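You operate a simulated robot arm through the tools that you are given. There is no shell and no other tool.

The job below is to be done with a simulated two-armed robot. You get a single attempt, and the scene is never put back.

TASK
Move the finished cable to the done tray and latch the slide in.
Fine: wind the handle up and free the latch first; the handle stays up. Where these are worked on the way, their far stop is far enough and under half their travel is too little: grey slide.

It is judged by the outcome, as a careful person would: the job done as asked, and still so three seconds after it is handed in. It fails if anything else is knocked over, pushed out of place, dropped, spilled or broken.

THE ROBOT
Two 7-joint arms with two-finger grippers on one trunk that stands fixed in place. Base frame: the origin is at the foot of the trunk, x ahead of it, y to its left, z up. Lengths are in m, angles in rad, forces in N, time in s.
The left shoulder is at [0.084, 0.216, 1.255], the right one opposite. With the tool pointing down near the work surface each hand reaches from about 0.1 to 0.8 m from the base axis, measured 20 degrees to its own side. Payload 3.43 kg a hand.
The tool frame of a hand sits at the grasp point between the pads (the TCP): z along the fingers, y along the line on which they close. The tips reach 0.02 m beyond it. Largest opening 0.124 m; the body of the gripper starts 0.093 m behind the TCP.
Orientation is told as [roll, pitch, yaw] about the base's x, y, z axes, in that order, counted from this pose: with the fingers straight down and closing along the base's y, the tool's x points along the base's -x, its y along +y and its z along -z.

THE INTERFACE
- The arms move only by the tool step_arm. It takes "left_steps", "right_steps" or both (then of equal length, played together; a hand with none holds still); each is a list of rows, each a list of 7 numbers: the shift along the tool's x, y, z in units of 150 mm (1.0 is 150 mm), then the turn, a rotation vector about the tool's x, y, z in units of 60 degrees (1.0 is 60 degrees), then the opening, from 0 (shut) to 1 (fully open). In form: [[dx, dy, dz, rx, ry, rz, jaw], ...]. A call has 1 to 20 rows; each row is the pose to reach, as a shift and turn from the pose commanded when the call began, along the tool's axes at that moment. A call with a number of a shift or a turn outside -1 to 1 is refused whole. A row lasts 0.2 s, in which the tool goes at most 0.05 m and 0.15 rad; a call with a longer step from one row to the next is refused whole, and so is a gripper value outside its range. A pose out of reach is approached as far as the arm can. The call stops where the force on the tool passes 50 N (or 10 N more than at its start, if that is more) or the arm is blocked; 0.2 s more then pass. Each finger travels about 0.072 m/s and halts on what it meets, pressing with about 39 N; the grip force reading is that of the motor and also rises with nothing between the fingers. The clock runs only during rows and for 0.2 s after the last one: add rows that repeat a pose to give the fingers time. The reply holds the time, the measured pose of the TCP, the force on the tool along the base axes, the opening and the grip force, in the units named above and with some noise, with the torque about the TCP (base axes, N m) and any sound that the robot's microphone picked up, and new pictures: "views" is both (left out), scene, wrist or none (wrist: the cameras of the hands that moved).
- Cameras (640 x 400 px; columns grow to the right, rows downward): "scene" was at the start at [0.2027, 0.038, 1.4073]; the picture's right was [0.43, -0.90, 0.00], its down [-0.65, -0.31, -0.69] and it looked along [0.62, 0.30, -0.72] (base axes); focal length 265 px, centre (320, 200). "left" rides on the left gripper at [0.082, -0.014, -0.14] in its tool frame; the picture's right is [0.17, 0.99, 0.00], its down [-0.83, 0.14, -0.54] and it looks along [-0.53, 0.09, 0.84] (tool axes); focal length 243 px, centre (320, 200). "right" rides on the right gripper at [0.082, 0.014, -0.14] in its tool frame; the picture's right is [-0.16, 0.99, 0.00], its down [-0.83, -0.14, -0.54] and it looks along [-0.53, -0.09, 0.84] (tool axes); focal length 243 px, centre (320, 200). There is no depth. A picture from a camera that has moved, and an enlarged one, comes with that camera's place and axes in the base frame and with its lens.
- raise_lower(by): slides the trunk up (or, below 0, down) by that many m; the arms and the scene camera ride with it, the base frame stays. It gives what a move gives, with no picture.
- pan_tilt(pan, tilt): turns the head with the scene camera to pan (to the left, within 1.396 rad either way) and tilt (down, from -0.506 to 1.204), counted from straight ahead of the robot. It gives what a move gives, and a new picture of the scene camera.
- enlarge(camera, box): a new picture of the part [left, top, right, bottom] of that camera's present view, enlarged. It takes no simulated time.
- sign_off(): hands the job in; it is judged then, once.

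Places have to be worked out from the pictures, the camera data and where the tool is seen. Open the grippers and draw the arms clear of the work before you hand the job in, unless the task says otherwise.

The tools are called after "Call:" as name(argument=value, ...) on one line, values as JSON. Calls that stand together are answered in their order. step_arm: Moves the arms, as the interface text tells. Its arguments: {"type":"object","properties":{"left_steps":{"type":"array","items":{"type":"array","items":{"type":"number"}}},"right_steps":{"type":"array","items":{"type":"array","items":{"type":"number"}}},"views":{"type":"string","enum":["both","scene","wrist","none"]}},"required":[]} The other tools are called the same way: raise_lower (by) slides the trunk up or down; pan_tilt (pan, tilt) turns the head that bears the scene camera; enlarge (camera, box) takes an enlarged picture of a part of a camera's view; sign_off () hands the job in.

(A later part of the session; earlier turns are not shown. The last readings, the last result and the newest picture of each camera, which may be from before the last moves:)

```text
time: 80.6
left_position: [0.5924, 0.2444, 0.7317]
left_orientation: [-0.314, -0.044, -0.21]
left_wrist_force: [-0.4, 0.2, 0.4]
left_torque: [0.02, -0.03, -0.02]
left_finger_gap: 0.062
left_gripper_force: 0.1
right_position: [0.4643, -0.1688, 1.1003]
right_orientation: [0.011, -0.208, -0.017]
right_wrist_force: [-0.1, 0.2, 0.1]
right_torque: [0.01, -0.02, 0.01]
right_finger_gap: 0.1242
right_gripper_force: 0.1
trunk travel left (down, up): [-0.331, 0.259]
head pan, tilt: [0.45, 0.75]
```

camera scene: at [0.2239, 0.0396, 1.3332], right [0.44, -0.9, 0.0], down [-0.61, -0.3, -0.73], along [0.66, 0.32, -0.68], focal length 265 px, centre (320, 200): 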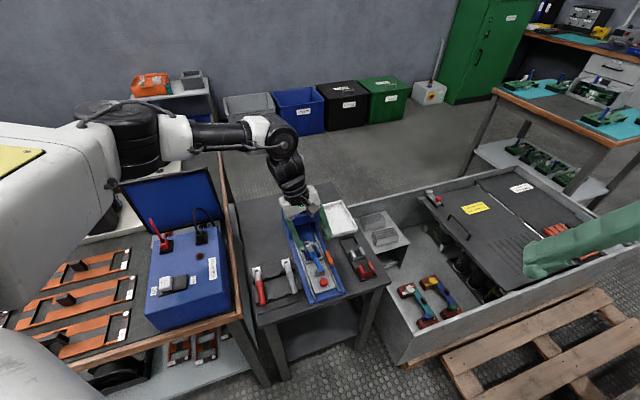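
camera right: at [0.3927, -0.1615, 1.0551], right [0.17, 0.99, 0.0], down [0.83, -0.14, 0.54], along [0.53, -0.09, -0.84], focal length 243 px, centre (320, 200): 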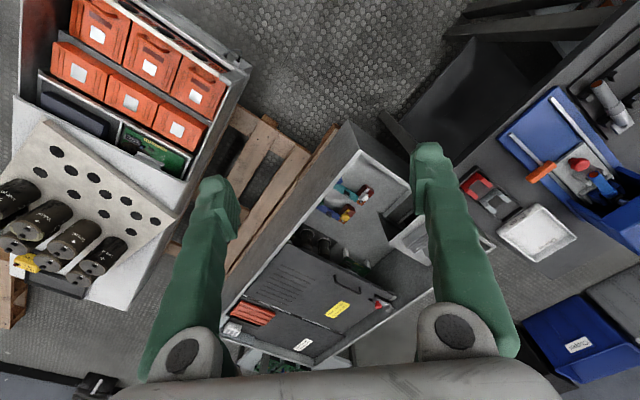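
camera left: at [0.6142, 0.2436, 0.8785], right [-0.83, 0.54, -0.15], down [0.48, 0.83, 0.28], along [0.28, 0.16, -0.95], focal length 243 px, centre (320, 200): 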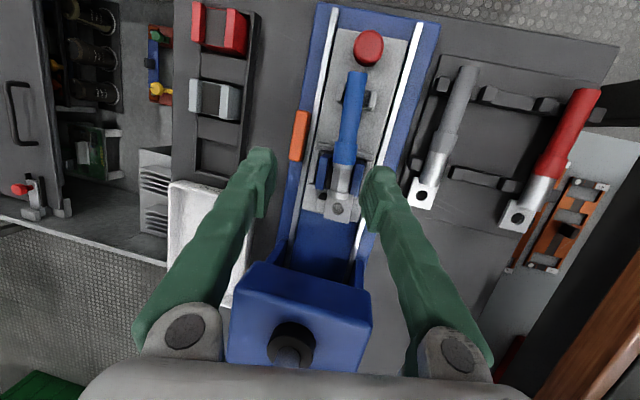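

One call was refused for a too-large step, but the other turned the hand above the cable without touching (forces ~0, tips above z=.71). I now lift and straighten.

Call:
step_arm(left_steps=[[-0.01, -0.07, -0.21, 0, 0, 0, 0.5], [-0.02, -0.14, -0.42, 0, 0, 0, 0.5], [-0.029, -0.206, -0.633, -0.1, 0.014, 0, 0.5], [-0.029, -0.206, -0.633, -0.2, 0.028, 0, 0.5], [-0.029, -0.206, -0.633, -0.3, 0.042, 0, 0.5]], views="scene")

Call:
enlarge(camera="scene", box=[270, 200, 370, 310])

```text
time: 81.8
left_position: [0.5925, 0.2493, 0.8307]
left_orientation: [-0.002, -0.002, -0.216]
left_wrist_force: [-0.4, 0.9, 0.4]
left_torque: [-0.03, 0.03, -0.01]
left_finger_gap: 0.0619
left_gripper_force: 0.0
right_position: [0.4657, -0.1687, 1.0991]
right_orientation: [0.011, -0.207, -0.018]
right_wrist_force: [0.1, 0.2, 0.1]
right_torque: [0.02, 0.03, 0.02]
right_finger_gap: 0.1241
right_gripper_force: 0.0
trunk travel left (down, up): [-0.331, 0.259]
head pan, tilt: [0.45, 0.75]
camera scene: at [0.2253, 0.0403, 1.333], right [0.44, -0.9, 0.0], down [-0.61, -0.3, -0.73], along [0.66, 0.32, -0.68], focal length 265 px, centre (320, 200)
```

scene: 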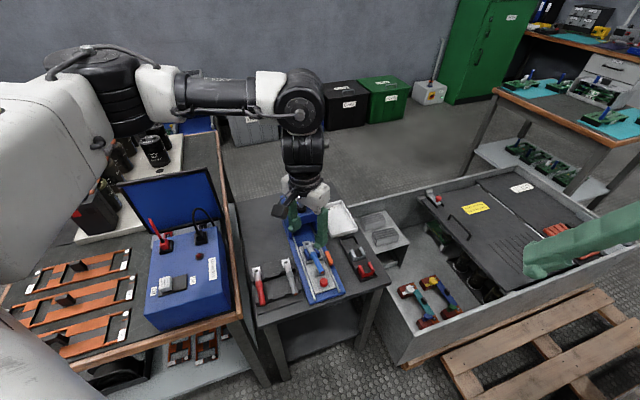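

```text
3.64 times, centred on (320, 255) of scene
camera zoom: at [0.2253, 0.0403, 1.333], right [0.44, -0.9, 0.0], down [-0.61, -0.3, -0.73], along [0.66, 0.32, -0.68], focal length 964 px, centre (320, 0)
```

zoom: 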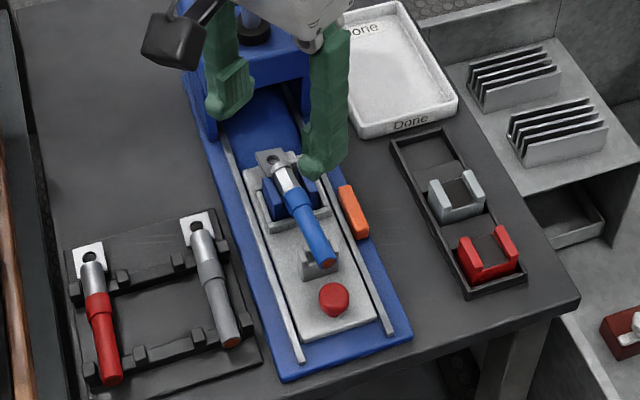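

Everything is undisturbed. I rotate the hand toward yaw −2.36 here, in two calls, checking reach.

Call:
step_arm(left_steps=[[0, 0, 0, 0, 0, 0.14, 0.5], [0, 0, 0, 0, 0, 0.28, 0.5], [0, 0, 0, 0, 0, 0.42, 0.5], [0, 0, 0, 0, 0, 0.56, 0.5], [0, 0, 0, 0, 0, 0.7, 0.5], [0, 0, 0, 0, 0, 0.84, 0.5], [0, 0, 0, 0, 0, 0.98, 0.5]], views="none")

Call:
step_arm(left_steps=[[0, 0, 0, 0, 0, 0.14, 0.5], [0, 0, 0, 0, 0, 0.28, 0.5], [0, 0, 0, 0, 0, 0.42, 0.5], [0, 0, 0, 0, 0, 0.56, 0.5], [0, 0, 0, 0, 0, 0.7, 0.5], [0, 0, 0, 0, 0, 0.84, 0.5], [0, 0, 0, 0, 0, 0.98, 0.5]], views="both")

```text
time: 83.4
left_position: [0.5935, 0.2504, 0.8347]
left_orientation: [0.0, 0.001, -1.244]
left_wrist_force: [0.1, -0.6, -0.5]
left_torque: [-0.02, -0.01, 0.01]
left_finger_gap: 0.0619
left_gripper_force: 0.0
left hand out of reach, approached as far as the arm can: row 1, 2, 3, 4, 5, 6, 7
right_position: [0.464, -0.1692, 1.1004]
right_orientation: [0.012, -0.208, -0.017]
right_wrist_force: [0.7, 1.1, 1.1]
right_torque: [-0.03, 0.01, 0.03]
right_finger_gap: 0.1242
right_gripper_force: 0.1
trunk travel left (down, up): [-0.331, 0.259]
head pan, tilt: [0.45, 0.75]
```

```text
time: 85.0
left_position: [0.5932, 0.251, 0.8345]
left_orientation: [0.003, 0.0, -2.27]
left_wrist_force: [0.0, 0.8, -0.6]
left_torque: [0.01, 0.02, 0.0]
left_finger_gap: 0.0617
left_gripper_force: 0.1
right_position: [0.4651, -0.1692, 1.1004]
right_orientation: [0.011, -0.209, -0.018]
right_wrist_force: [-0.2, 0.3, -0.1]
right_torque: [0.0, 0.02, 0.01]
right_finger_gap: 0.1241
right_gripper_force: 0.0
trunk travel left (down, up): [-0.331, 0.259]
head pan, tilt: [0.45, 0.75]
camera scene: at [0.224, 0.0397, 1.3332], right [0.44, -0.9, 0.0], down [-0.61, -0.3, -0.73], along [0.66, 0.32, -0.68], focal length 265 px, centre (320, 200)
camera left: at [0.6359, 0.3228, 0.973], right [0.86, -0.51, 0.0], down [-0.43, -0.73, 0.54], along [-0.27, -0.46, -0.84], focal length 243 px, centre (320, 200)
```

scene: 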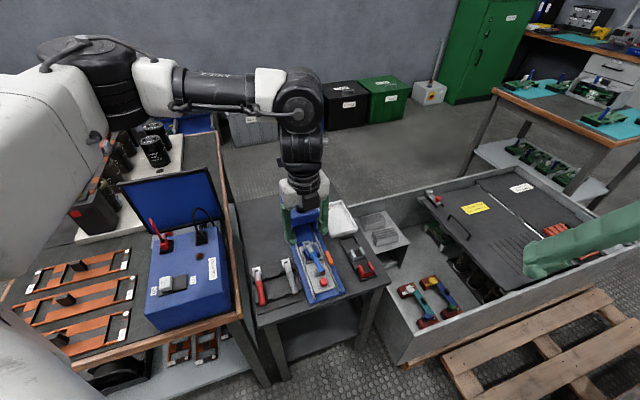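
left: 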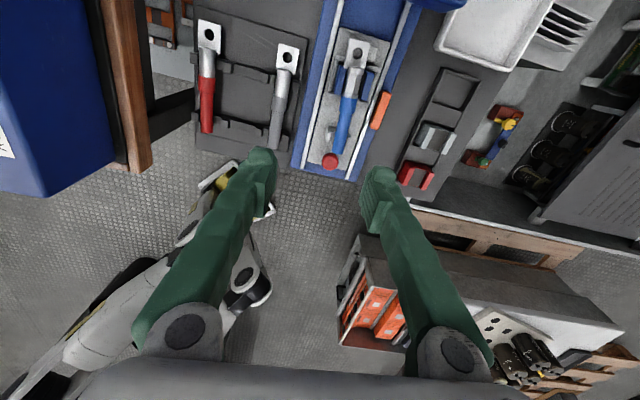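

Yaw −2.27 works cleanly. I lower the trunk 0.1 (hand to z≈.735, still above the cable) so the wrist is near shoulder height.

Call:
raise_lower(by=-0.1)

Call:
enlarge(camera="left", box=[240, 20, 440, 220])

```text
time: 86.3
left_position: [0.5927, 0.2505, 0.7347]
left_orientation: [0.002, 0.0, -2.267]
left_wrist_force: [-0.5, 0.4, 0.4]
left_torque: [0.02, 0.0, 0.01]
left_finger_gap: 0.0618
left_gripper_force: 0.0
right_position: [0.4657, -0.1682, 0.9958]
right_orientation: [0.014, -0.197, -0.018]
right_wrist_force: [0.8, -0.2, 0.3]
right_torque: [0.02, 0.0, 0.01]
right_finger_gap: 0.124
right_gripper_force: 0.0
trunk travel left (down, up): [-0.231, 0.359]
head pan, tilt: [0.45, 0.75]
```

```text
2.00 times, centred on (340, 120) of left
camera zoom: at [0.6355, 0.3228, 0.8736], right [0.86, -0.51, 0.0], down [-0.43, -0.73, 0.54], along [-0.27, -0.47, -0.84], focal length 485 px, centre (280, 360)
```

zoom: 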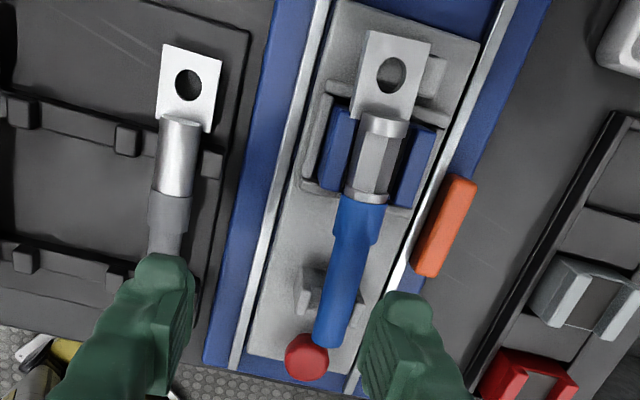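

The cable lies at az≈52° (hand yaw −2.27 is nearly parallel). The gap between saddle and die is centred at a≈.62, so the grip point is ≈(.6265,.251). I move over it, then descend partway.

Call:
step_arm(left_steps=[[0.05, 0.06, 0, 0, 0, 0, 0.5], [0.1, 0.12, 0, 0, 0, 0, 0.5], [0.147, 0.171, 0, 0, 0, 0, 0.5], [0.147, 0.171, 0.1, 0, 0, 0, 0.5], [0.147, 0.171, 0.16, 0, 0, 0, 0.5], [0.147, 0.171, 0.16, 0, 0, 0, 0.5]], views="wrist")

Call:
enlarge(camera="left", box=[220, 60, 420, 260])

Call:
enlarge(camera="scene", box=[270, 170, 370, 280])

```text
time: 87.7
left_position: [0.6254, 0.2621, 0.7109]
left_orientation: [0.002, 0.0, -2.268]
left_wrist_force: [0.5, 0.9, -0.9]
left_torque: [0.01, -0.01, 0.02]
left_finger_gap: 0.0623
left_gripper_force: 0.0
left hand out of reach, approached as far as the arm can: row 3, 4, 5, 6
right_position: [0.4658, -0.1681, 0.9955]
right_orientation: [0.013, -0.198, -0.018]
right_wrist_force: [-0.6, 0.8, -0.3]
right_torque: [0.0, 0.01, 0.01]
right_finger_gap: 0.124
right_gripper_force: 0.0
trunk travel left (down, up): [-0.231, 0.359]
head pan, tilt: [0.45, 0.75]
camera left: at [0.6686, 0.3332, 0.8508], right [0.86, -0.51, 0.0], down [-0.43, -0.73, 0.54], along [-0.27, -0.47, -0.84], focal length 243 px, centre (320, 200)
```

left: 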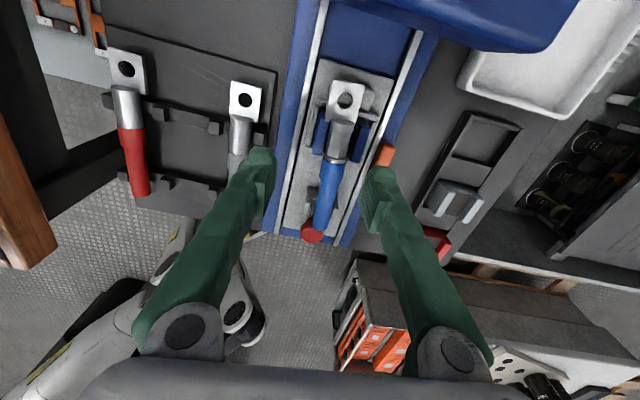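

```text
2.00 times, centred on (320, 160) of left
camera zoom: at [0.6686, 0.3332, 0.8508], right [0.86, -0.51, 0.0], down [-0.43, -0.73, 0.54], along [-0.27, -0.47, -0.84], focal length 485 px, centre (320, 280)
```

zoom: 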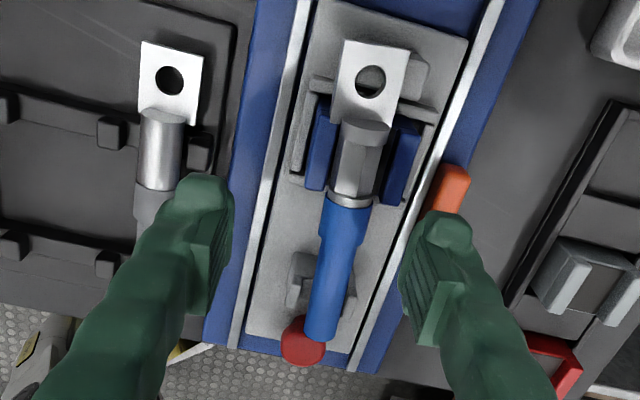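

```text
3.64 times, centred on (320, 225) of scene
camera zoom: at [0.2528, 0.0396, 1.23], right [0.44, -0.9, 0.0], down [-0.61, -0.3, -0.73], along [0.66, 0.32, -0.68], focal length 964 px, centre (320, 109)
```

zoom: 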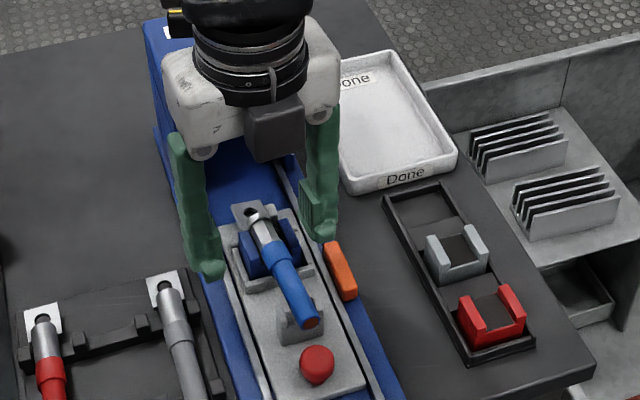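

Slightly bounded in y again (1 cm). I lean the fingers about the cable's own axis (tool x −0.15), which keeps the grip true, and shift to the cable line before descending to z≈.684.

Call:
step_arm(left_steps=[[-0.025, 0.025, 0, -0.07, 0, 0, 0.5], [-0.052, 0.053, 0, -0.143, 0, 0, 0.5], [-0.052, 0.053, 0.09, -0.143, 0, 0, 0.5], [-0.052, 0.053, 0.17, -0.143, 0, 0, 0.5], [-0.052, 0.053, 0.17, -0.143, 0, 0, 0.5]], views="wrist")

Call:
enlarge(camera="left", box=[220, 60, 420, 260])

Call:
enlarge(camera="scene", box=[270, 190, 350, 280])

```text
time: 88.9
left_position: [0.6261, 0.2511, 0.687]
left_orientation: [0.151, -0.001, -2.268]
left_wrist_force: [-0.4, 0.5, 0.7]
left_torque: [-0.01, 0.02, 0.0]
left_finger_gap: 0.0617
left_gripper_force: 0.0
right_position: [0.4661, -0.1693, 0.9946]
right_orientation: [0.013, -0.198, -0.017]
right_wrist_force: [-0.4, 0.3, -0.1]
right_torque: [-0.01, -0.02, -0.02]
right_finger_gap: 0.124
right_gripper_force: 0.0
trunk travel left (down, up): [-0.231, 0.359]
head pan, tilt: [0.45, 0.75]
camera left: at [0.653, 0.3363, 0.8217], right [0.85, -0.5, 0.15], down [-0.49, -0.67, 0.55], along [-0.18, -0.55, -0.82], focal length 243 px, centre (320, 200)
```

left: 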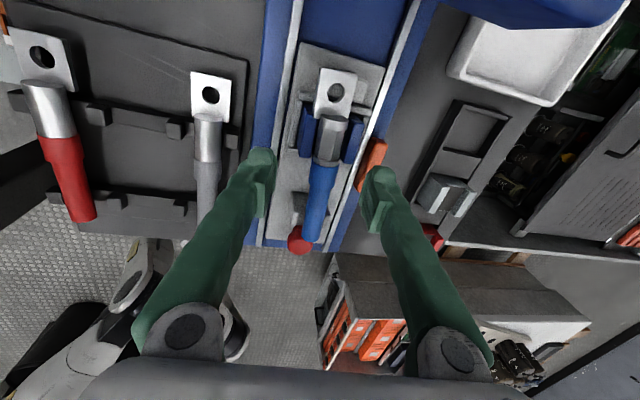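

```text
2.00 times, centred on (320, 160) of left
camera zoom: at [0.653, 0.3363, 0.8217], right [0.85, -0.5, 0.15], down [-0.49, -0.67, 0.55], along [-0.18, -0.55, -0.82], focal length 485 px, centre (320, 280)
```

zoom: 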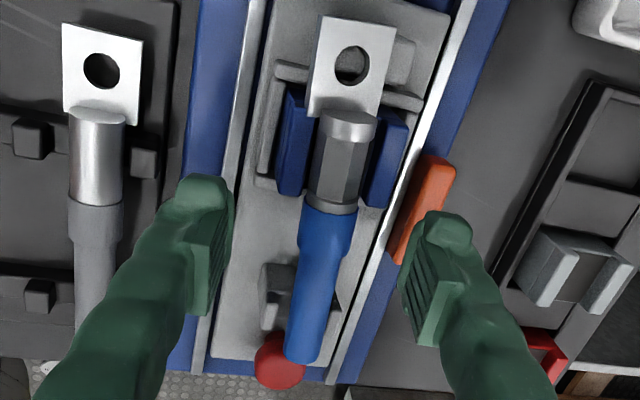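

```text
4.44 times, centred on (310, 235) of scene
camera zoom: at [0.2528, 0.0397, 1.23], right [0.44, -0.9, 0.0], down [-0.61, -0.3, -0.73], along [0.66, 0.32, -0.68], focal length 1178 px, centre (364, 44)
```

zoom: 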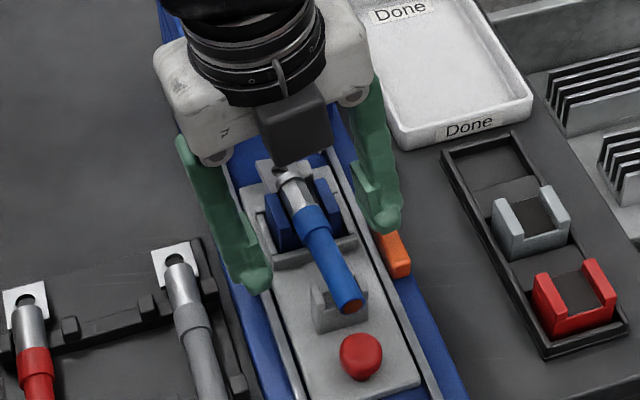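

The cable is centred between the pads in the free span. I go 4 mm lower and close on it.

Call:
step_arm(left_steps=[[0, 0, 0.027, 0, 0, 0, 0.5], [0, 0, 0.027, 0, 0, 0, 0.25], [0, 0, 0.027, 0, 0, 0, 0], [0, 0, 0.027, 0, 0, 0, 0], [0, 0, 0.027, 0, 0, 0, 0]], views="wrist")

Call:
enlarge(camera="left", box=[220, 60, 420, 260])

Call:
enlarge(camera="scene", box=[270, 190, 350, 280])

```text
time: 90.1
left_position: [0.627, 0.25, 0.683]
left_orientation: [0.152, -0.001, -2.267]
left_wrist_force: [0.5, -1.3, 3.0]
left_torque: [-0.08, -0.02, -0.21]
left_finger_gap: 0.0183
left_gripper_force: 39.1
right_position: [0.4673, -0.1691, 0.9959]
right_orientation: [0.013, -0.199, -0.016]
right_wrist_force: [-0.5, -0.3, -0.5]
right_torque: [-0.01, -0.02, -0.01]
right_finger_gap: 0.1241
right_gripper_force: 0.0
trunk travel left (down, up): [-0.231, 0.359]
head pan, tilt: [0.45, 0.75]
camera left: at [0.6537, 0.3355, 0.8182], right [0.85, -0.5, 0.15], down [-0.49, -0.67, 0.55], along [-0.18, -0.55, -0.82], focal length 243 px, centre (320, 200)
```

left: 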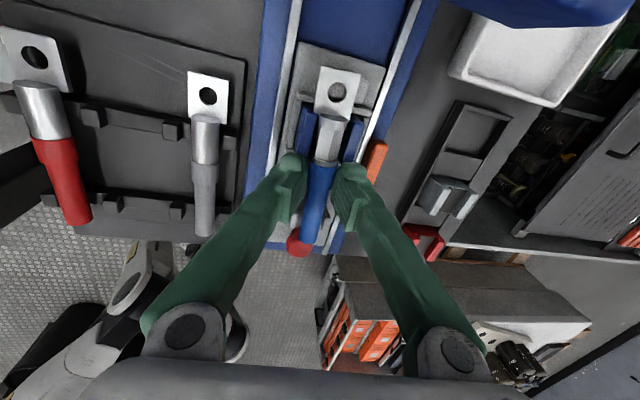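

```text
2.00 times, centred on (320, 160) of left
camera zoom: at [0.6537, 0.3355, 0.8182], right [0.85, -0.5, 0.15], down [-0.49, -0.67, 0.55], along [-0.18, -0.55, -0.82], focal length 485 px, centre (320, 280)
```

zoom: 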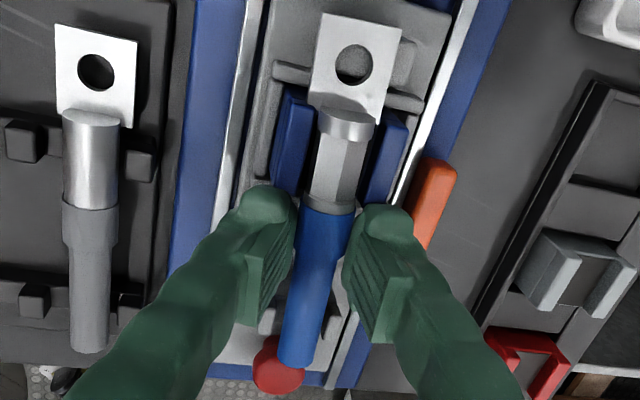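

```text
4.44 times, centred on (310, 235) of scene
camera zoom: at [0.2526, 0.0394, 1.2301], right [0.44, -0.9, 0.0], down [-0.61, -0.3, -0.73], along [0.66, 0.32, -0.68], focal length 1178 px, centre (364, 44)
```

zoom: 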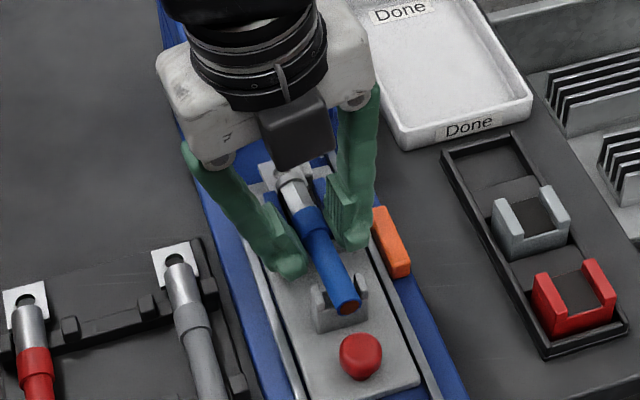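

Gripped (18 mm gap). I lift straight up 6 cm slowly and check that only the cable comes along.

Call:
step_arm(left_steps=[[0, 0.01, -0.066, 0, 0, 0, 0], [0, 0.02, -0.13, 0, 0, 0, 0], [0, 0.03, -0.2, 0, 0, 0, 0], [0, 0.04, -0.27, 0, 0, 0, 0], [0, 0.05, -0.33, 0, 0, 0, 0], [0, 0.0605, -0.395, 0, 0, 0, 0]], views="both")

Call:
enlarge(camera="scene", box=[260, 170, 360, 290])

```text
time: 91.5
left_position: [0.627, 0.2501, 0.7439]
left_orientation: [0.15, 0.001, -2.268]
left_wrist_force: [-0.2, -0.6, -0.6]
left_torque: [0.02, 0.0, 0.0]
left_finger_gap: 0.0185
left_gripper_force: 39.0
right_position: [0.4663, -0.1697, 0.9963]
right_orientation: [0.014, -0.2, -0.016]
right_wrist_force: [-0.2, -0.3, -0.4]
right_torque: [0.01, -0.02, 0.01]
right_finger_gap: 0.1239
right_gripper_force: 0.1
trunk travel left (down, up): [-0.231, 0.359]
head pan, tilt: [0.45, 0.75]
camera scene: at [0.2527, 0.0396, 1.23], right [0.44, -0.9, 0.0], down [-0.61, -0.3, -0.73], along [0.66, 0.32, -0.68], focal length 265 px, centre (320, 200)
camera left: at [0.654, 0.3358, 0.8786], right [0.85, -0.5, 0.15], down [-0.49, -0.67, 0.55], along [-0.18, -0.55, -0.82], focal length 243 px, centre (320, 200)
```

scene: 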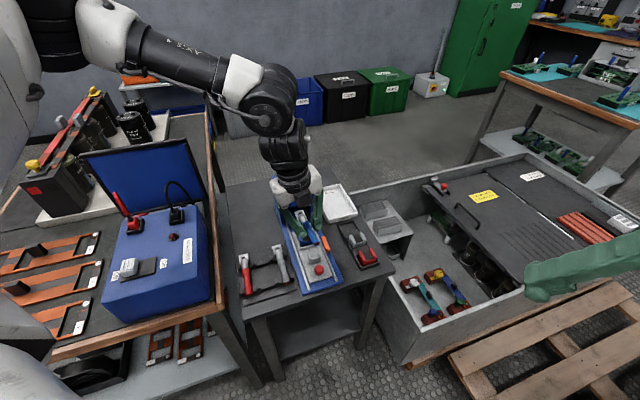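
left: 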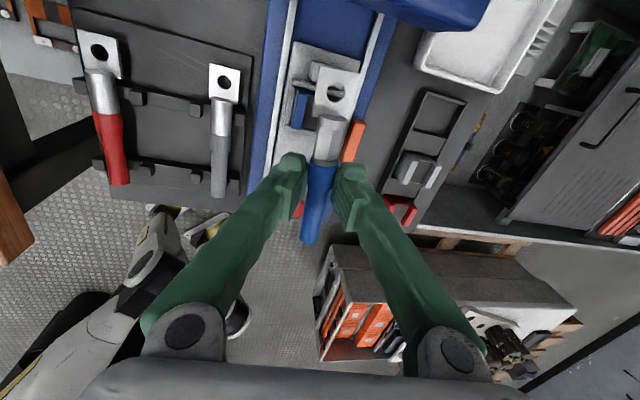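

```text
3.33 times, centred on (310, 230) of scene
camera zoom: at [0.2527, 0.0396, 1.23], right [0.44, -0.9, 0.0], down [-0.61, -0.3, -0.73], along [0.66, 0.32, -0.68], focal length 884 px, centre (353, 100)
```

zoom: 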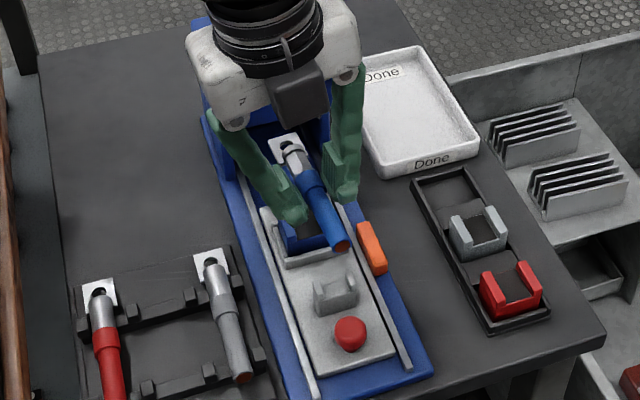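

Only the cable came up; the die and slide stay. Next: raise 10 cm, then lower the trunk 0.1 (to shift the shoulder forward/lower for reaching the tray).

Call:
step_arm(left_steps=[[0, 0.025, -0.165, 0, 0, 0, 0], [0, 0.05, -0.33, 0, 0, 0, 0], [0, 0.075, -0.5, 0, 0, 0, 0], [0, 0.101, -0.659, 0, 0, 0, 0]], views="none")

Call:
raise_lower(by=-0.1)

```text
time: 92.5
left_position: [0.6263, 0.2515, 0.8434]
left_orientation: [0.153, 0.0, -2.267]
left_wrist_force: [0.8, -0.1, -0.5]
left_torque: [0.0, -0.04, -0.01]
left_finger_gap: 0.0186
left_gripper_force: 39.0
right_position: [0.4654, -0.1688, 0.9959]
right_orientation: [0.013, -0.198, -0.018]
right_wrist_force: [-0.9, -0.5, 0.3]
right_torque: [-0.02, -0.03, 0.02]
right_finger_gap: 0.124
right_gripper_force: 0.0
trunk travel left (down, up): [-0.231, 0.359]
head pan, tilt: [0.45, 0.75]
```

```text
time: 93.8
left_position: [0.6268, 0.2508, 0.7443]
left_orientation: [0.151, 0.002, -2.266]
left_wrist_force: [0.0, -0.6, -1.6]
left_torque: [0.0, -0.02, -0.02]
left_finger_gap: 0.0184
left_gripper_force: 38.2
right_position: [0.4858, -0.1691, 0.855]
right_orientation: [0.018, -0.115, -0.017]
right_wrist_force: [0.7, -0.8, 0.1]
right_torque: [0.02, -0.01, -0.03]
right_finger_gap: 0.1239
right_gripper_force: 0.0
trunk travel left (down, up): [-0.131, 0.459]
head pan, tilt: [0.45, 0.75]
```

Now I move sideways (−l) away from the press while leaning the hand more (to roll ≈0.45) so the tray is reachable with the cable kept horizontal.

Call:
step_arm(left_steps=[[-0.01, 0.15, -0.01, -0.07, 0, 0, 0], [-0.03, 0.33, -0.02, -0.143, 0, 0, 0], [-0.05, 0.51, -0.03, -0.215, 0, 0, 0], [-0.065, 0.684, -0.031, -0.286, 0, 0, 0], [-0.065, 0.684, -0.031, -0.286, 0, 0, 0]], views="both")

```text
time: 95.0
left_position: [0.6972, 0.1764, 0.7644]
left_orientation: [0.453, -0.001, -2.267]
left_wrist_force: [-0.5, 0.7, -1.1]
left_torque: [0.01, 0.04, -0.05]
left_finger_gap: 0.0185
left_gripper_force: 38.5
right_position: [0.4866, -0.1689, 0.8544]
right_orientation: [0.015, -0.112, -0.016]
right_wrist_force: [0.0, 0.5, -0.8]
right_torque: [0.02, 0.01, 0.01]
right_finger_gap: 0.1239
right_gripper_force: 0.1
trunk travel left (down, up): [-0.131, 0.459]
head pan, tilt: [0.45, 0.75]
camera scene: at [0.2917, 0.0397, 1.1139], right [0.44, -0.9, 0.0], down [-0.61, -0.3, -0.73], along [0.66, 0.32, -0.68], focal length 265 px, centre (320, 200)
camera left: at [0.694, 0.2873, 0.8833], right [0.79, -0.44, 0.43], down [-0.62, -0.57, 0.55], along [0.0, -0.69, -0.72], focal length 243 px, centre (320, 200)
```

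scene: 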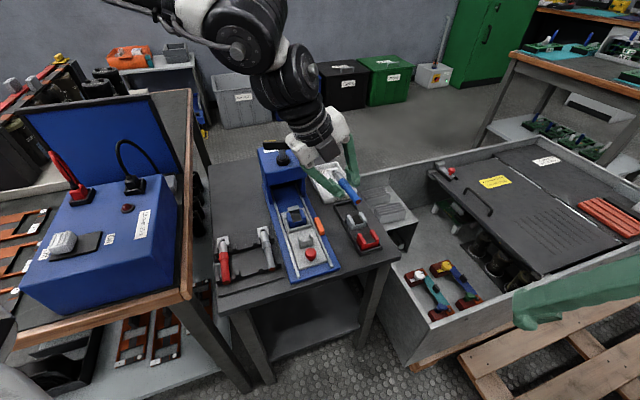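
left: 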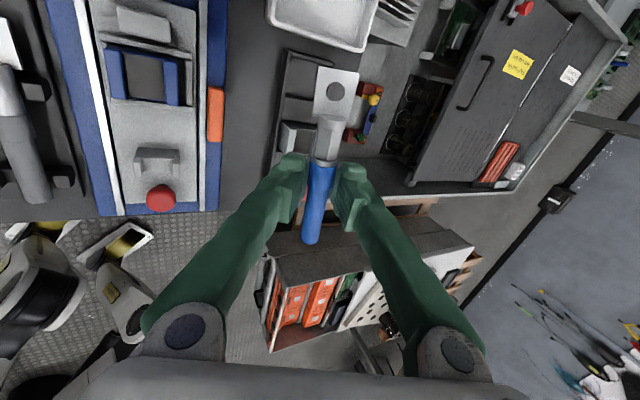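

Cable held well. The press stands beside the tray, so leaning sideways there would bring the gripper body against it; instead I take the sideways lean out and lean the fingers outward along the axis (the cable then tilts slightly, blue end lower) while moving over the tray at z≈.80.

Call:
step_arm(left_steps=[[0.12, 0.06, -0.06, 0.065, 0.047, 0.012, 0], [0.28, 0.12, -0.087, 0.13, 0.095, 0.025, 0], [0.43, 0.18, -0.087, 0.195, 0.142, 0.037, 0], [0.58, 0.24, -0.087, 0.26, 0.19, 0.05, 0], [0.73, 0.3, -0.087, 0.322, 0.237, 0.062, 0], [0.88, 0.363, -0.087, 0.385, 0.283, 0.074, 0], [0.88, 0.363, -0.087, 0.385, 0.283, 0.074, 0]], views="both")

```text
time: 96.3
left_position: [0.7317, 0.3086, 0.7732]
left_orientation: [0.105, 0.248, -2.284]
left_wrist_force: [-6.8, -13.3, 4.4]
left_torque: [0.1, 0.01, 0.27]
left_finger_gap: 0.0181
left_gripper_force: 39.4
left hand out of reach, approached as far as the arm can: row 2, 3, 4, 5, 6
right_position: [0.487, -0.1679, 0.8546]
right_orientation: [0.018, -0.112, -0.018]
right_wrist_force: [0.4, 0.2, -0.2]
right_torque: [-0.06, 0.03, -0.01]
right_finger_gap: 0.124
right_gripper_force: 0.0
trunk travel left (down, up): [-0.131, 0.459]
head pan, tilt: [0.45, 0.75]
stopped in row 6 (left hand): the force on the tool passed its limit at 66 N (the readings are from after the stop); the commanded pose is now the measured one
camera scene: at [0.2918, 0.0402, 1.114], right [0.44, -0.9, 0.0], down [-0.61, -0.3, -0.73], along [0.66, 0.32, -0.68], focal length 265 px, centre (320, 200)
camera left: at [0.7408, 0.3627, 0.9264], right [0.83, -0.54, 0.14], down [-0.55, -0.76, 0.33], along [-0.07, -0.35, -0.93], focal length 243 px, centre (320, 200)
```

scene: 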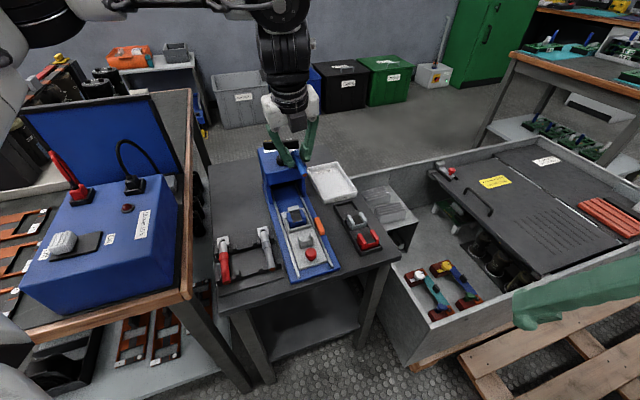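
left: 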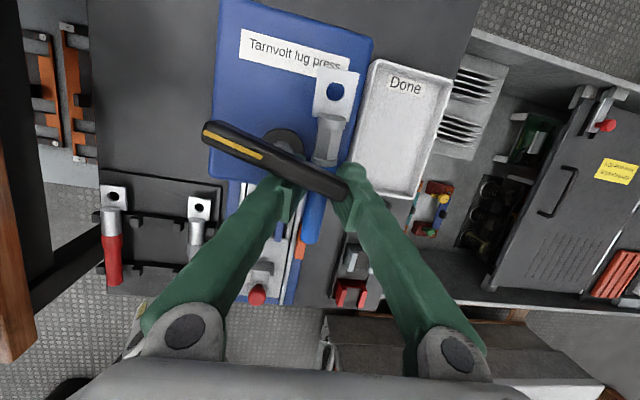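

The arm could not follow and drifted into the handle: the fingertips/cable are under the bar's dark end. The bar is still at ≈121° (its stop), so the handle stays up. I back out along the cable's own axis (tool −x), gently.

Call:
step_arm(left_steps=[[-0.03, 0, 0, 0, 0, 0, 0], [-0.06, 0, 0, 0, 0, 0, 0], [-0.1, 0, 0, 0, 0, 0, 0]], views="both")

Call:
enlarge(camera="left", box=[190, 40, 430, 260])

Call:
enlarge(camera="scene", box=[240, 110, 360, 240])

```text
time: 97.2
left_position: [0.722, 0.3034, 0.7702]
left_orientation: [0.11, 0.251, -2.28]
left_wrist_force: [2.1, 1.6, 6.5]
left_torque: [0.01, -0.08, 0.03]
left_finger_gap: 0.0183
left_gripper_force: 39.3
right_position: [0.487, -0.1683, 0.8559]
right_orientation: [0.013, -0.111, -0.018]
right_wrist_force: [0.3, 0.3, 0.0]
right_torque: [0.0, -0.01, -0.03]
right_finger_gap: 0.1241
right_gripper_force: 0.1
trunk travel left (down, up): [-0.131, 0.459]
head pan, tilt: [0.45, 0.75]
camera scene: at [0.2915, 0.0398, 1.114], right [0.44, -0.9, 0.0], down [-0.61, -0.3, -0.73], along [0.66, 0.32, -0.68], focal length 265 px, centre (320, 200)
camera left: at [0.7295, 0.3555, 0.9226], right [0.83, -0.54, 0.15], down [-0.55, -0.77, 0.33], along [-0.06, -0.35, -0.93], focal length 243 px, centre (320, 200)
```

scene: 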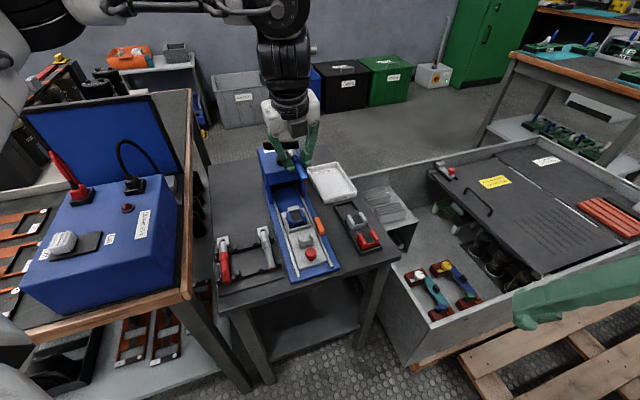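
left: 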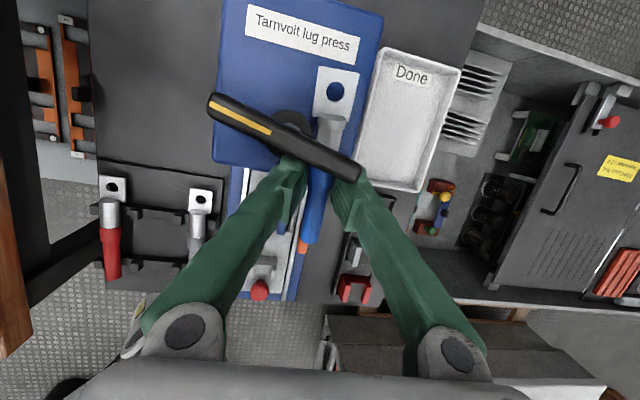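

```text
1.82 times, centred on (310, 150) of left
camera zoom: at [0.7295, 0.3555, 0.9226], right [0.83, -0.54, 0.15], down [-0.55, -0.77, 0.33], along [-0.06, -0.35, -0.93], focal length 441 px, centre (338, 291)
```

zoom: 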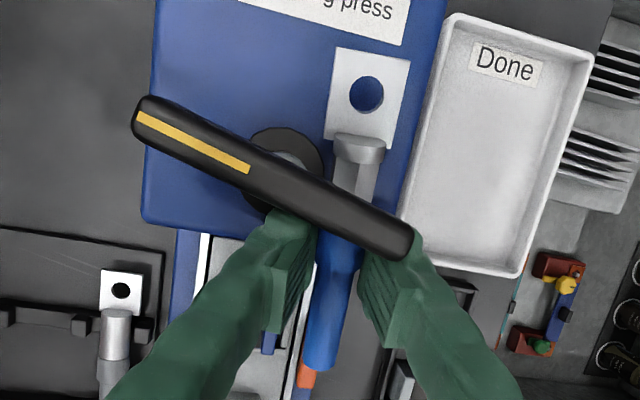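

```text
3.08 times, centred on (300, 175) of scene
camera zoom: at [0.2915, 0.0398, 1.114], right [0.44, -0.9, 0.0], down [-0.61, -0.3, -0.73], along [0.66, 0.32, -0.68], focal length 816 px, centre (382, 277)
```

zoom: 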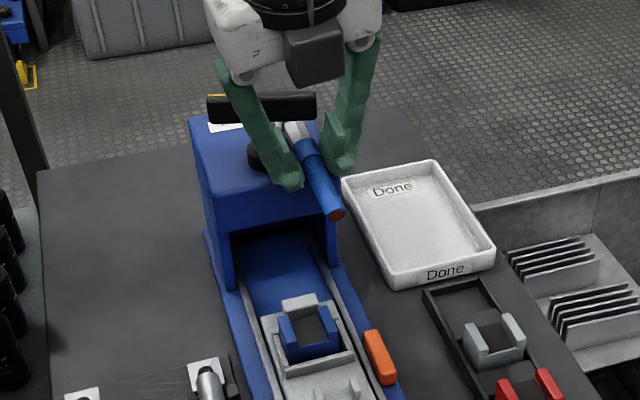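

The bar remains at its stop and the cable still passes beneath it. I keep withdrawing along the cable axis until the lug is clear of the bar.

Call:
step_arm(left_steps=[[-0.08, 0, 0, 0, 0, 0, 0], [-0.16, 0, 0, 0, 0, 0, 0], [-0.25, 0, 0, 0, 0, 0, 0], [-0.35, 0, 0, 0, 0, 0, 0], [-0.45, 0, 0, 0, 0, 0, 0]], views="both")

Call:
enlarge(camera="scene", box=[240, 110, 360, 240])

```text
time: 98.3
left_position: [0.6725, 0.2698, 0.751]
left_orientation: [0.113, 0.251, -2.281]
left_wrist_force: [7.0, 1.4, 22.0]
left_torque: [1.09, -0.94, -0.21]
left_finger_gap: 0.0188
left_gripper_force: 39.0
left hand out of reach, approached as far as the arm can: row 1, 2, 3, 4, 5
right_position: [0.4855, -0.1684, 0.8562]
right_orientation: [0.017, -0.112, -0.017]
right_wrist_force: [-0.3, -0.1, -0.5]
right_torque: [0.0, 0.02, 0.03]
right_finger_gap: 0.1239
right_gripper_force: 0.0
trunk travel left (down, up): [-0.131, 0.459]
head pan, tilt: [0.45, 0.75]
camera scene: at [0.2908, 0.0393, 1.1143], right [0.44, -0.9, 0.0], down [-0.61, -0.3, -0.73], along [0.66, 0.32, -0.68], focal length 265 px, centre (320, 200)
camera left: at [0.6794, 0.3226, 0.9044], right [0.83, -0.54, 0.15], down [-0.55, -0.77, 0.33], along [-0.06, -0.35, -0.93], focal length 243 px, centre (320, 200)
```

scene: 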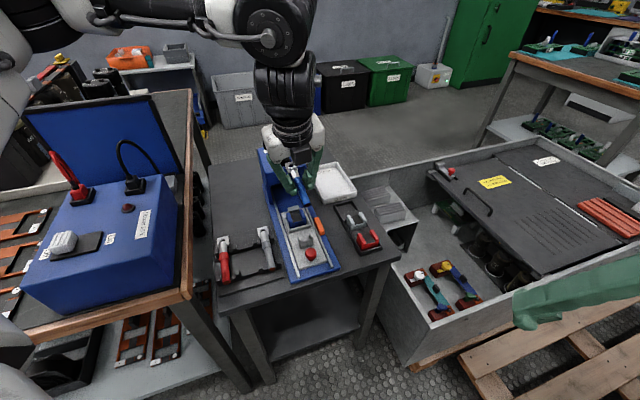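
left: 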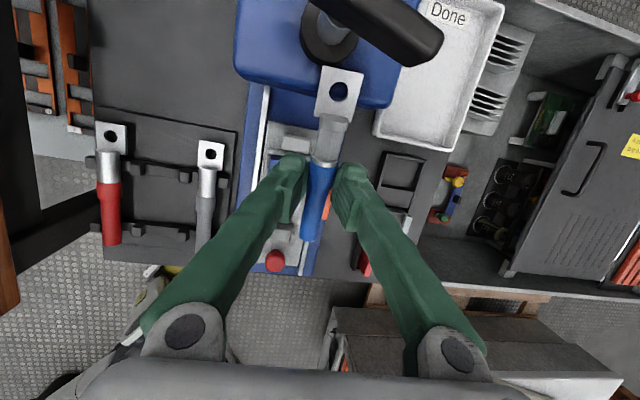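

```text
3.08 times, centred on (300, 175) of scene
camera zoom: at [0.2908, 0.0393, 1.1143], right [0.44, -0.9, 0.0], down [-0.61, -0.3, -0.73], along [0.66, 0.32, -0.68], focal length 816 px, centre (382, 277)
```

zoom: 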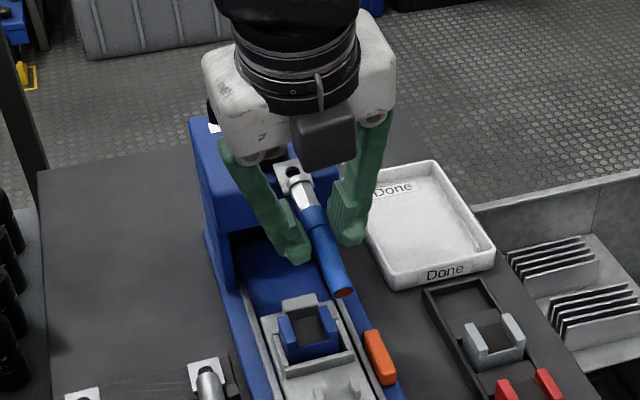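

The lug is out from under the bar but touches the hub collar (22 N up). I pull back another 3 cm with a slight rise.

Call:
step_arm(left_steps=[[-0.05, 0, -0.03, 0, 0, 0, 0], [-0.12, 0.0, -0.06, 0, 0, 0, 0], [-0.2, 0.0, -0.1, 0, 0, 0, 0], [-0.27, 0.0, -0.13, 0, 0, 0, 0]], views="both")

Call:
enlarge(camera="left", box=[210, 0, 450, 240])

```text
time: 99.3
left_position: [0.6357, 0.2578, 0.7567]
left_orientation: [0.108, 0.25, -2.283]
left_wrist_force: [0.6, -0.3, -0.4]
left_torque: [-0.04, 0.03, 0.03]
left_finger_gap: 0.0185
left_gripper_force: 39.4
left hand out of reach, approached as far as the arm can: row 1, 2, 3, 4
right_position: [0.4866, -0.1677, 0.854]
right_orientation: [0.016, -0.112, -0.02]
right_wrist_force: [-0.3, 0.2, -0.2]
right_torque: [-0.03, 0.03, -0.03]
right_finger_gap: 0.124
right_gripper_force: 0.1
trunk travel left (down, up): [-0.131, 0.459]
head pan, tilt: [0.45, 0.75]
camera scene: at [0.2917, 0.0397, 1.1139], right [0.44, -0.9, 0.0], down [-0.61, -0.3, -0.73], along [0.66, 0.32, -0.68], focal length 265 px, centre (320, 200)
camera left: at [0.6442, 0.3104, 0.9102], right [0.83, -0.54, 0.14], down [-0.55, -0.77, 0.33], along [-0.07, -0.35, -0.93], focal length 243 px, centre (320, 200)
```

scene: 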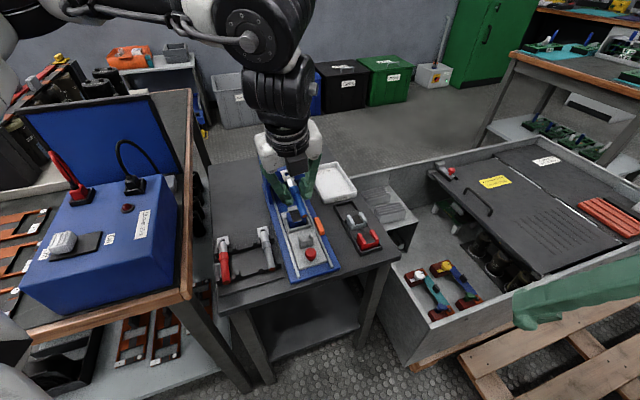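
left: 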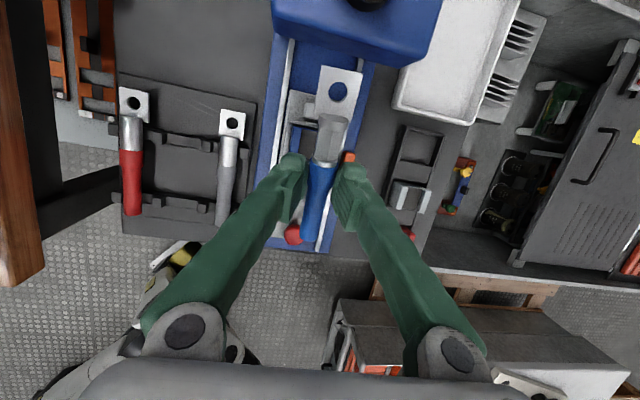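

```text
1.67 times, centred on (330, 120) of left
camera zoom: at [0.6442, 0.3104, 0.9102], right [0.83, -0.54, 0.14], down [-0.55, -0.77, 0.33], along [-0.07, -0.35, -0.93], focal length 404 px, centre (303, 333)
```

zoom: 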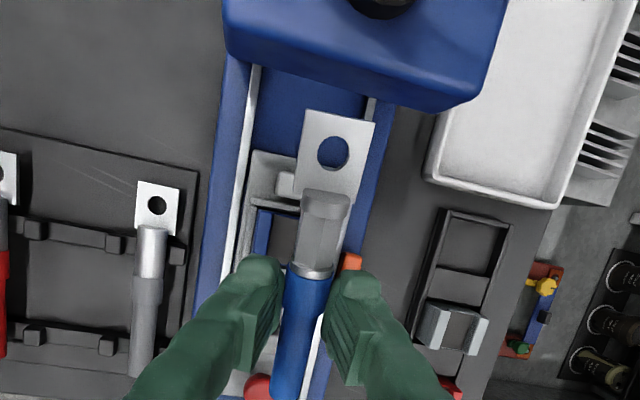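

Clear again with zero forces, handle untouched. I straighten the hand while moving up/outward to a free pose before re-planning the way to the tray.

Call:
step_arm(left_steps=[[0.08, -0.09, -0.1, 0.035, -0.08, 0, 0], [0.16, -0.19, -0.2, 0.07, -0.16, 0, 0], [0.242, -0.287, -0.315, 0.103, -0.239, 0, 0], [0.242, -0.287, -0.315, 0.103, -0.239, 0, 0]], views="none")

```text
time: 100.3
left_position: [0.6176, 0.3036, 0.8097]
left_orientation: [-0.007, 0.0, -2.292]
left_wrist_force: [0.8, 0.4, 0.2]
left_torque: [0.01, 0.01, 0.02]
left_finger_gap: 0.0182
left_gripper_force: 39.1
right_position: [0.4878, -0.1679, 0.8552]
right_orientation: [0.016, -0.11, -0.02]
right_wrist_force: [-0.5, -0.1, -0.2]
right_torque: [0.03, -0.01, 0.03]
right_finger_gap: 0.124
right_gripper_force: 0.1
trunk travel left (down, up): [-0.131, 0.459]
head pan, tilt: [0.45, 0.75]
```

Call:
raise_lower(by=0.1)

Call:
step_arm(left_steps=[[0, 0, 0, 0, 0, -0.14, 0], [0, 0, 0, 0, 0, -0.28, 0], [0, 0, 0, 0, 0, -0.42, 0], [0, 0, 0, 0, 0, -0.56, 0], [0, 0, 0, 0, 0, -0.7, 0], [0, 0, 0, 0, 0, -0.84, 0], [0, 0, 0, 0, 0, -0.98, 0]], views="none")

```text
time: 101.7
left_position: [0.6155, 0.307, 0.9069]
left_orientation: [-0.007, 0.002, -2.295]
left_wrist_force: [-0.6, -0.9, -0.4]
left_torque: [-0.01, 0.02, 0.02]
left_finger_gap: 0.0181
left_gripper_force: 39.2
right_position: [0.4881, -0.1686, 0.9543]
right_orientation: [0.016, -0.11, -0.018]
right_wrist_force: [-0.7, -0.2, 0.0]
right_torque: [-0.01, 0.02, 0.0]
right_finger_gap: 0.1239
right_gripper_force: 0.0
trunk travel left (down, up): [-0.231, 0.359]
head pan, tilt: [0.45, 0.75]
```

```text
time: 103.3
left_position: [0.6161, 0.3053, 0.9079]
left_orientation: [-0.003, 0.005, -1.265]
left_wrist_force: [-1.0, -0.4, -1.3]
left_torque: [0.0, -0.01, -0.03]
left_finger_gap: 0.0181
left_gripper_force: 39.3
right_position: [0.4866, -0.1687, 0.9554]
right_orientation: [0.016, -0.112, -0.018]
right_wrist_force: [-0.3, -0.3, 0.1]
right_torque: [0.0, 0.01, 0.02]
right_finger_gap: 0.124
right_gripper_force: 0.1
trunk travel left (down, up): [-0.231, 0.359]
head pan, tilt: [0.45, 0.75]
```

Call:
step_arm(left_steps=[[0, 0, 0, 0, 0, -0.14, 0], [0, 0, 0, 0, 0, -0.28, 0], [0, 0, 0, 0, 0, -0.42, 0], [0, 0, 0, 0, 0, -0.56, 0], [0, 0, 0, 0, 0, -0.7, 0], [0, 0, 0, 0, 0, -0.84, 0], [0, 0, 0, 0, 0, -0.98, 0]], views="both")

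```text
time: 104.9
left_position: [0.6167, 0.3063, 0.9068]
left_orientation: [0.006, 0.003, -0.238]
left_wrist_force: [0.5, 0.5, -0.5]
left_torque: [0.0, -0.05, -0.01]
left_finger_gap: 0.018
left_gripper_force: 39.3
right_position: [0.4872, -0.1679, 0.9533]
right_orientation: [0.016, -0.111, -0.016]
right_wrist_force: [0.1, 0.3, -0.5]
right_torque: [-0.04, -0.02, 0.0]
right_finger_gap: 0.124
right_gripper_force: 0.1
trunk travel left (down, up): [-0.231, 0.359]
head pan, tilt: [0.45, 0.75]
camera scene: at [0.253, 0.0397, 1.23], right [0.44, -0.9, 0.0], down [-0.61, -0.3, -0.73], along [0.66, 0.32, -0.68], focal length 265 px, centre (320, 200)
camera left: at [0.5343, 0.3113, 1.0468], right [0.07, 1.0, 0.01], down [0.84, -0.06, 0.54], along [0.54, -0.03, -0.84], focal length 243 px, centre (320, 200)
```

scene: 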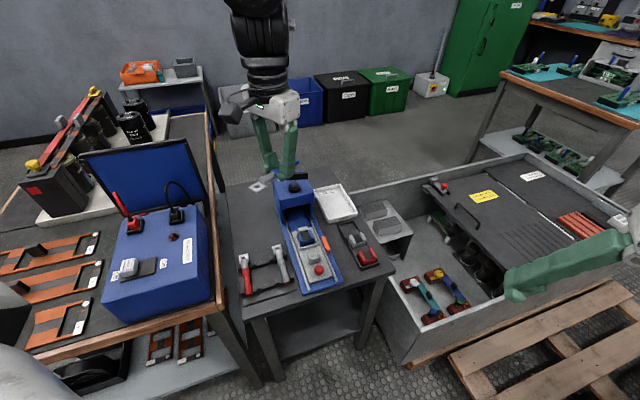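
left: 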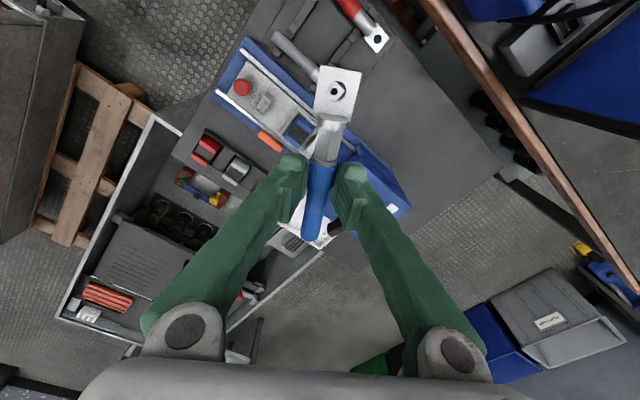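

The cable is secure (lug now toward the robot). I continue the yaw to ≈0.55 and rise slightly before crossing over the press.

Call:
step_arm(left_steps=[[-0.03, 0, -0.03, 0, 0, -0.13, 0], [-0.06, 0, -0.06, 0, 0, -0.26, 0], [-0.1, 0, -0.1, 0, 0, -0.39, 0], [-0.14, 0, -0.14, 0, 0, -0.52, 0], [-0.17, 0, -0.17, 0, 0, -0.64, 0], [-0.2, 0, -0.2, 0, 0, -0.762, 0]], views="none")

```text
time: 106.3
left_position: [0.6397, 0.3194, 0.9323]
left_orientation: [0.0, 0.001, 0.555]
left_wrist_force: [0.1, 0.8, -0.6]
left_torque: [-0.02, 0.01, 0.02]
left_finger_gap: 0.018
left_gripper_force: 38.9
left hand out of reach, approached as far as the arm can: row 4, 5, 6
right_position: [0.4878, -0.1676, 0.9556]
right_orientation: [0.014, -0.112, -0.017]
right_wrist_force: [0.0, 1.0, 0.0]
right_torque: [0.0, -0.03, 0.02]
right_finger_gap: 0.1243
right_gripper_force: 0.0
trunk travel left (down, up): [-0.231, 0.359]
head pan, tilt: [0.45, 0.75]
```

Call:
step_arm(left_steps=[[-0.14, -0.14, 0.0, 0.019, -0.083, -0.003, 0], [-0.29, -0.3, 0.0, 0.038, -0.167, -0.006, 0], [-0.43, -0.44, 0.01, 0.057, -0.25, -0.01, 0], [-0.575, -0.591, 0.013, 0.076, -0.334, -0.013, 0], [-0.575, -0.591, 0.013, 0.076, -0.334, -0.013, 0]], views="both")

```text
time: 107.5
left_position: [0.7412, 0.3281, 0.9208]
left_orientation: [-0.085, -0.35, 0.581]
left_wrist_force: [-0.4, 0.3, -0.6]
left_torque: [-0.01, -0.03, 0.0]
left_finger_gap: 0.0181
left_gripper_force: 38.7
left hand out of reach, approached as far as the arm can: row 1, 2, 3, 4, 5
right_position: [0.4878, -0.1685, 0.9551]
right_orientation: [0.016, -0.111, -0.016]
right_wrist_force: [-1.1, 0.1, 0.3]
right_torque: [0.03, 0.01, 0.01]
right_finger_gap: 0.1242
right_gripper_force: 0.1
trunk travel left (down, up): [-0.231, 0.359]
head pan, tilt: [0.45, 0.75]
camera scene: at [0.2526, 0.0396, 1.2301], right [0.44, -0.9, 0.0], down [-0.61, -0.3, -0.73], along [0.66, 0.32, -0.68], focal length 265 px, centre (320, 200)
camera left: at [0.639, 0.257, 1.0243], right [-0.65, 0.75, -0.13], down [0.4, 0.48, 0.78], along [0.65, 0.45, -0.61], focal length 243 px, centre (320, 200)
```

scene: 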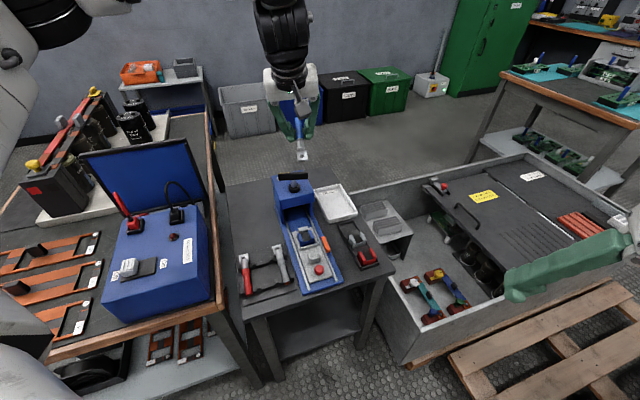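
left: 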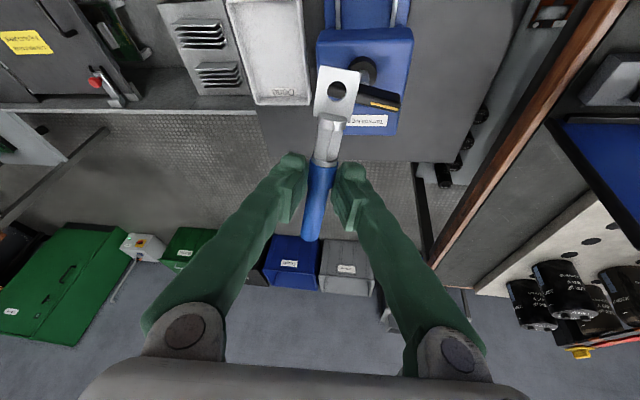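

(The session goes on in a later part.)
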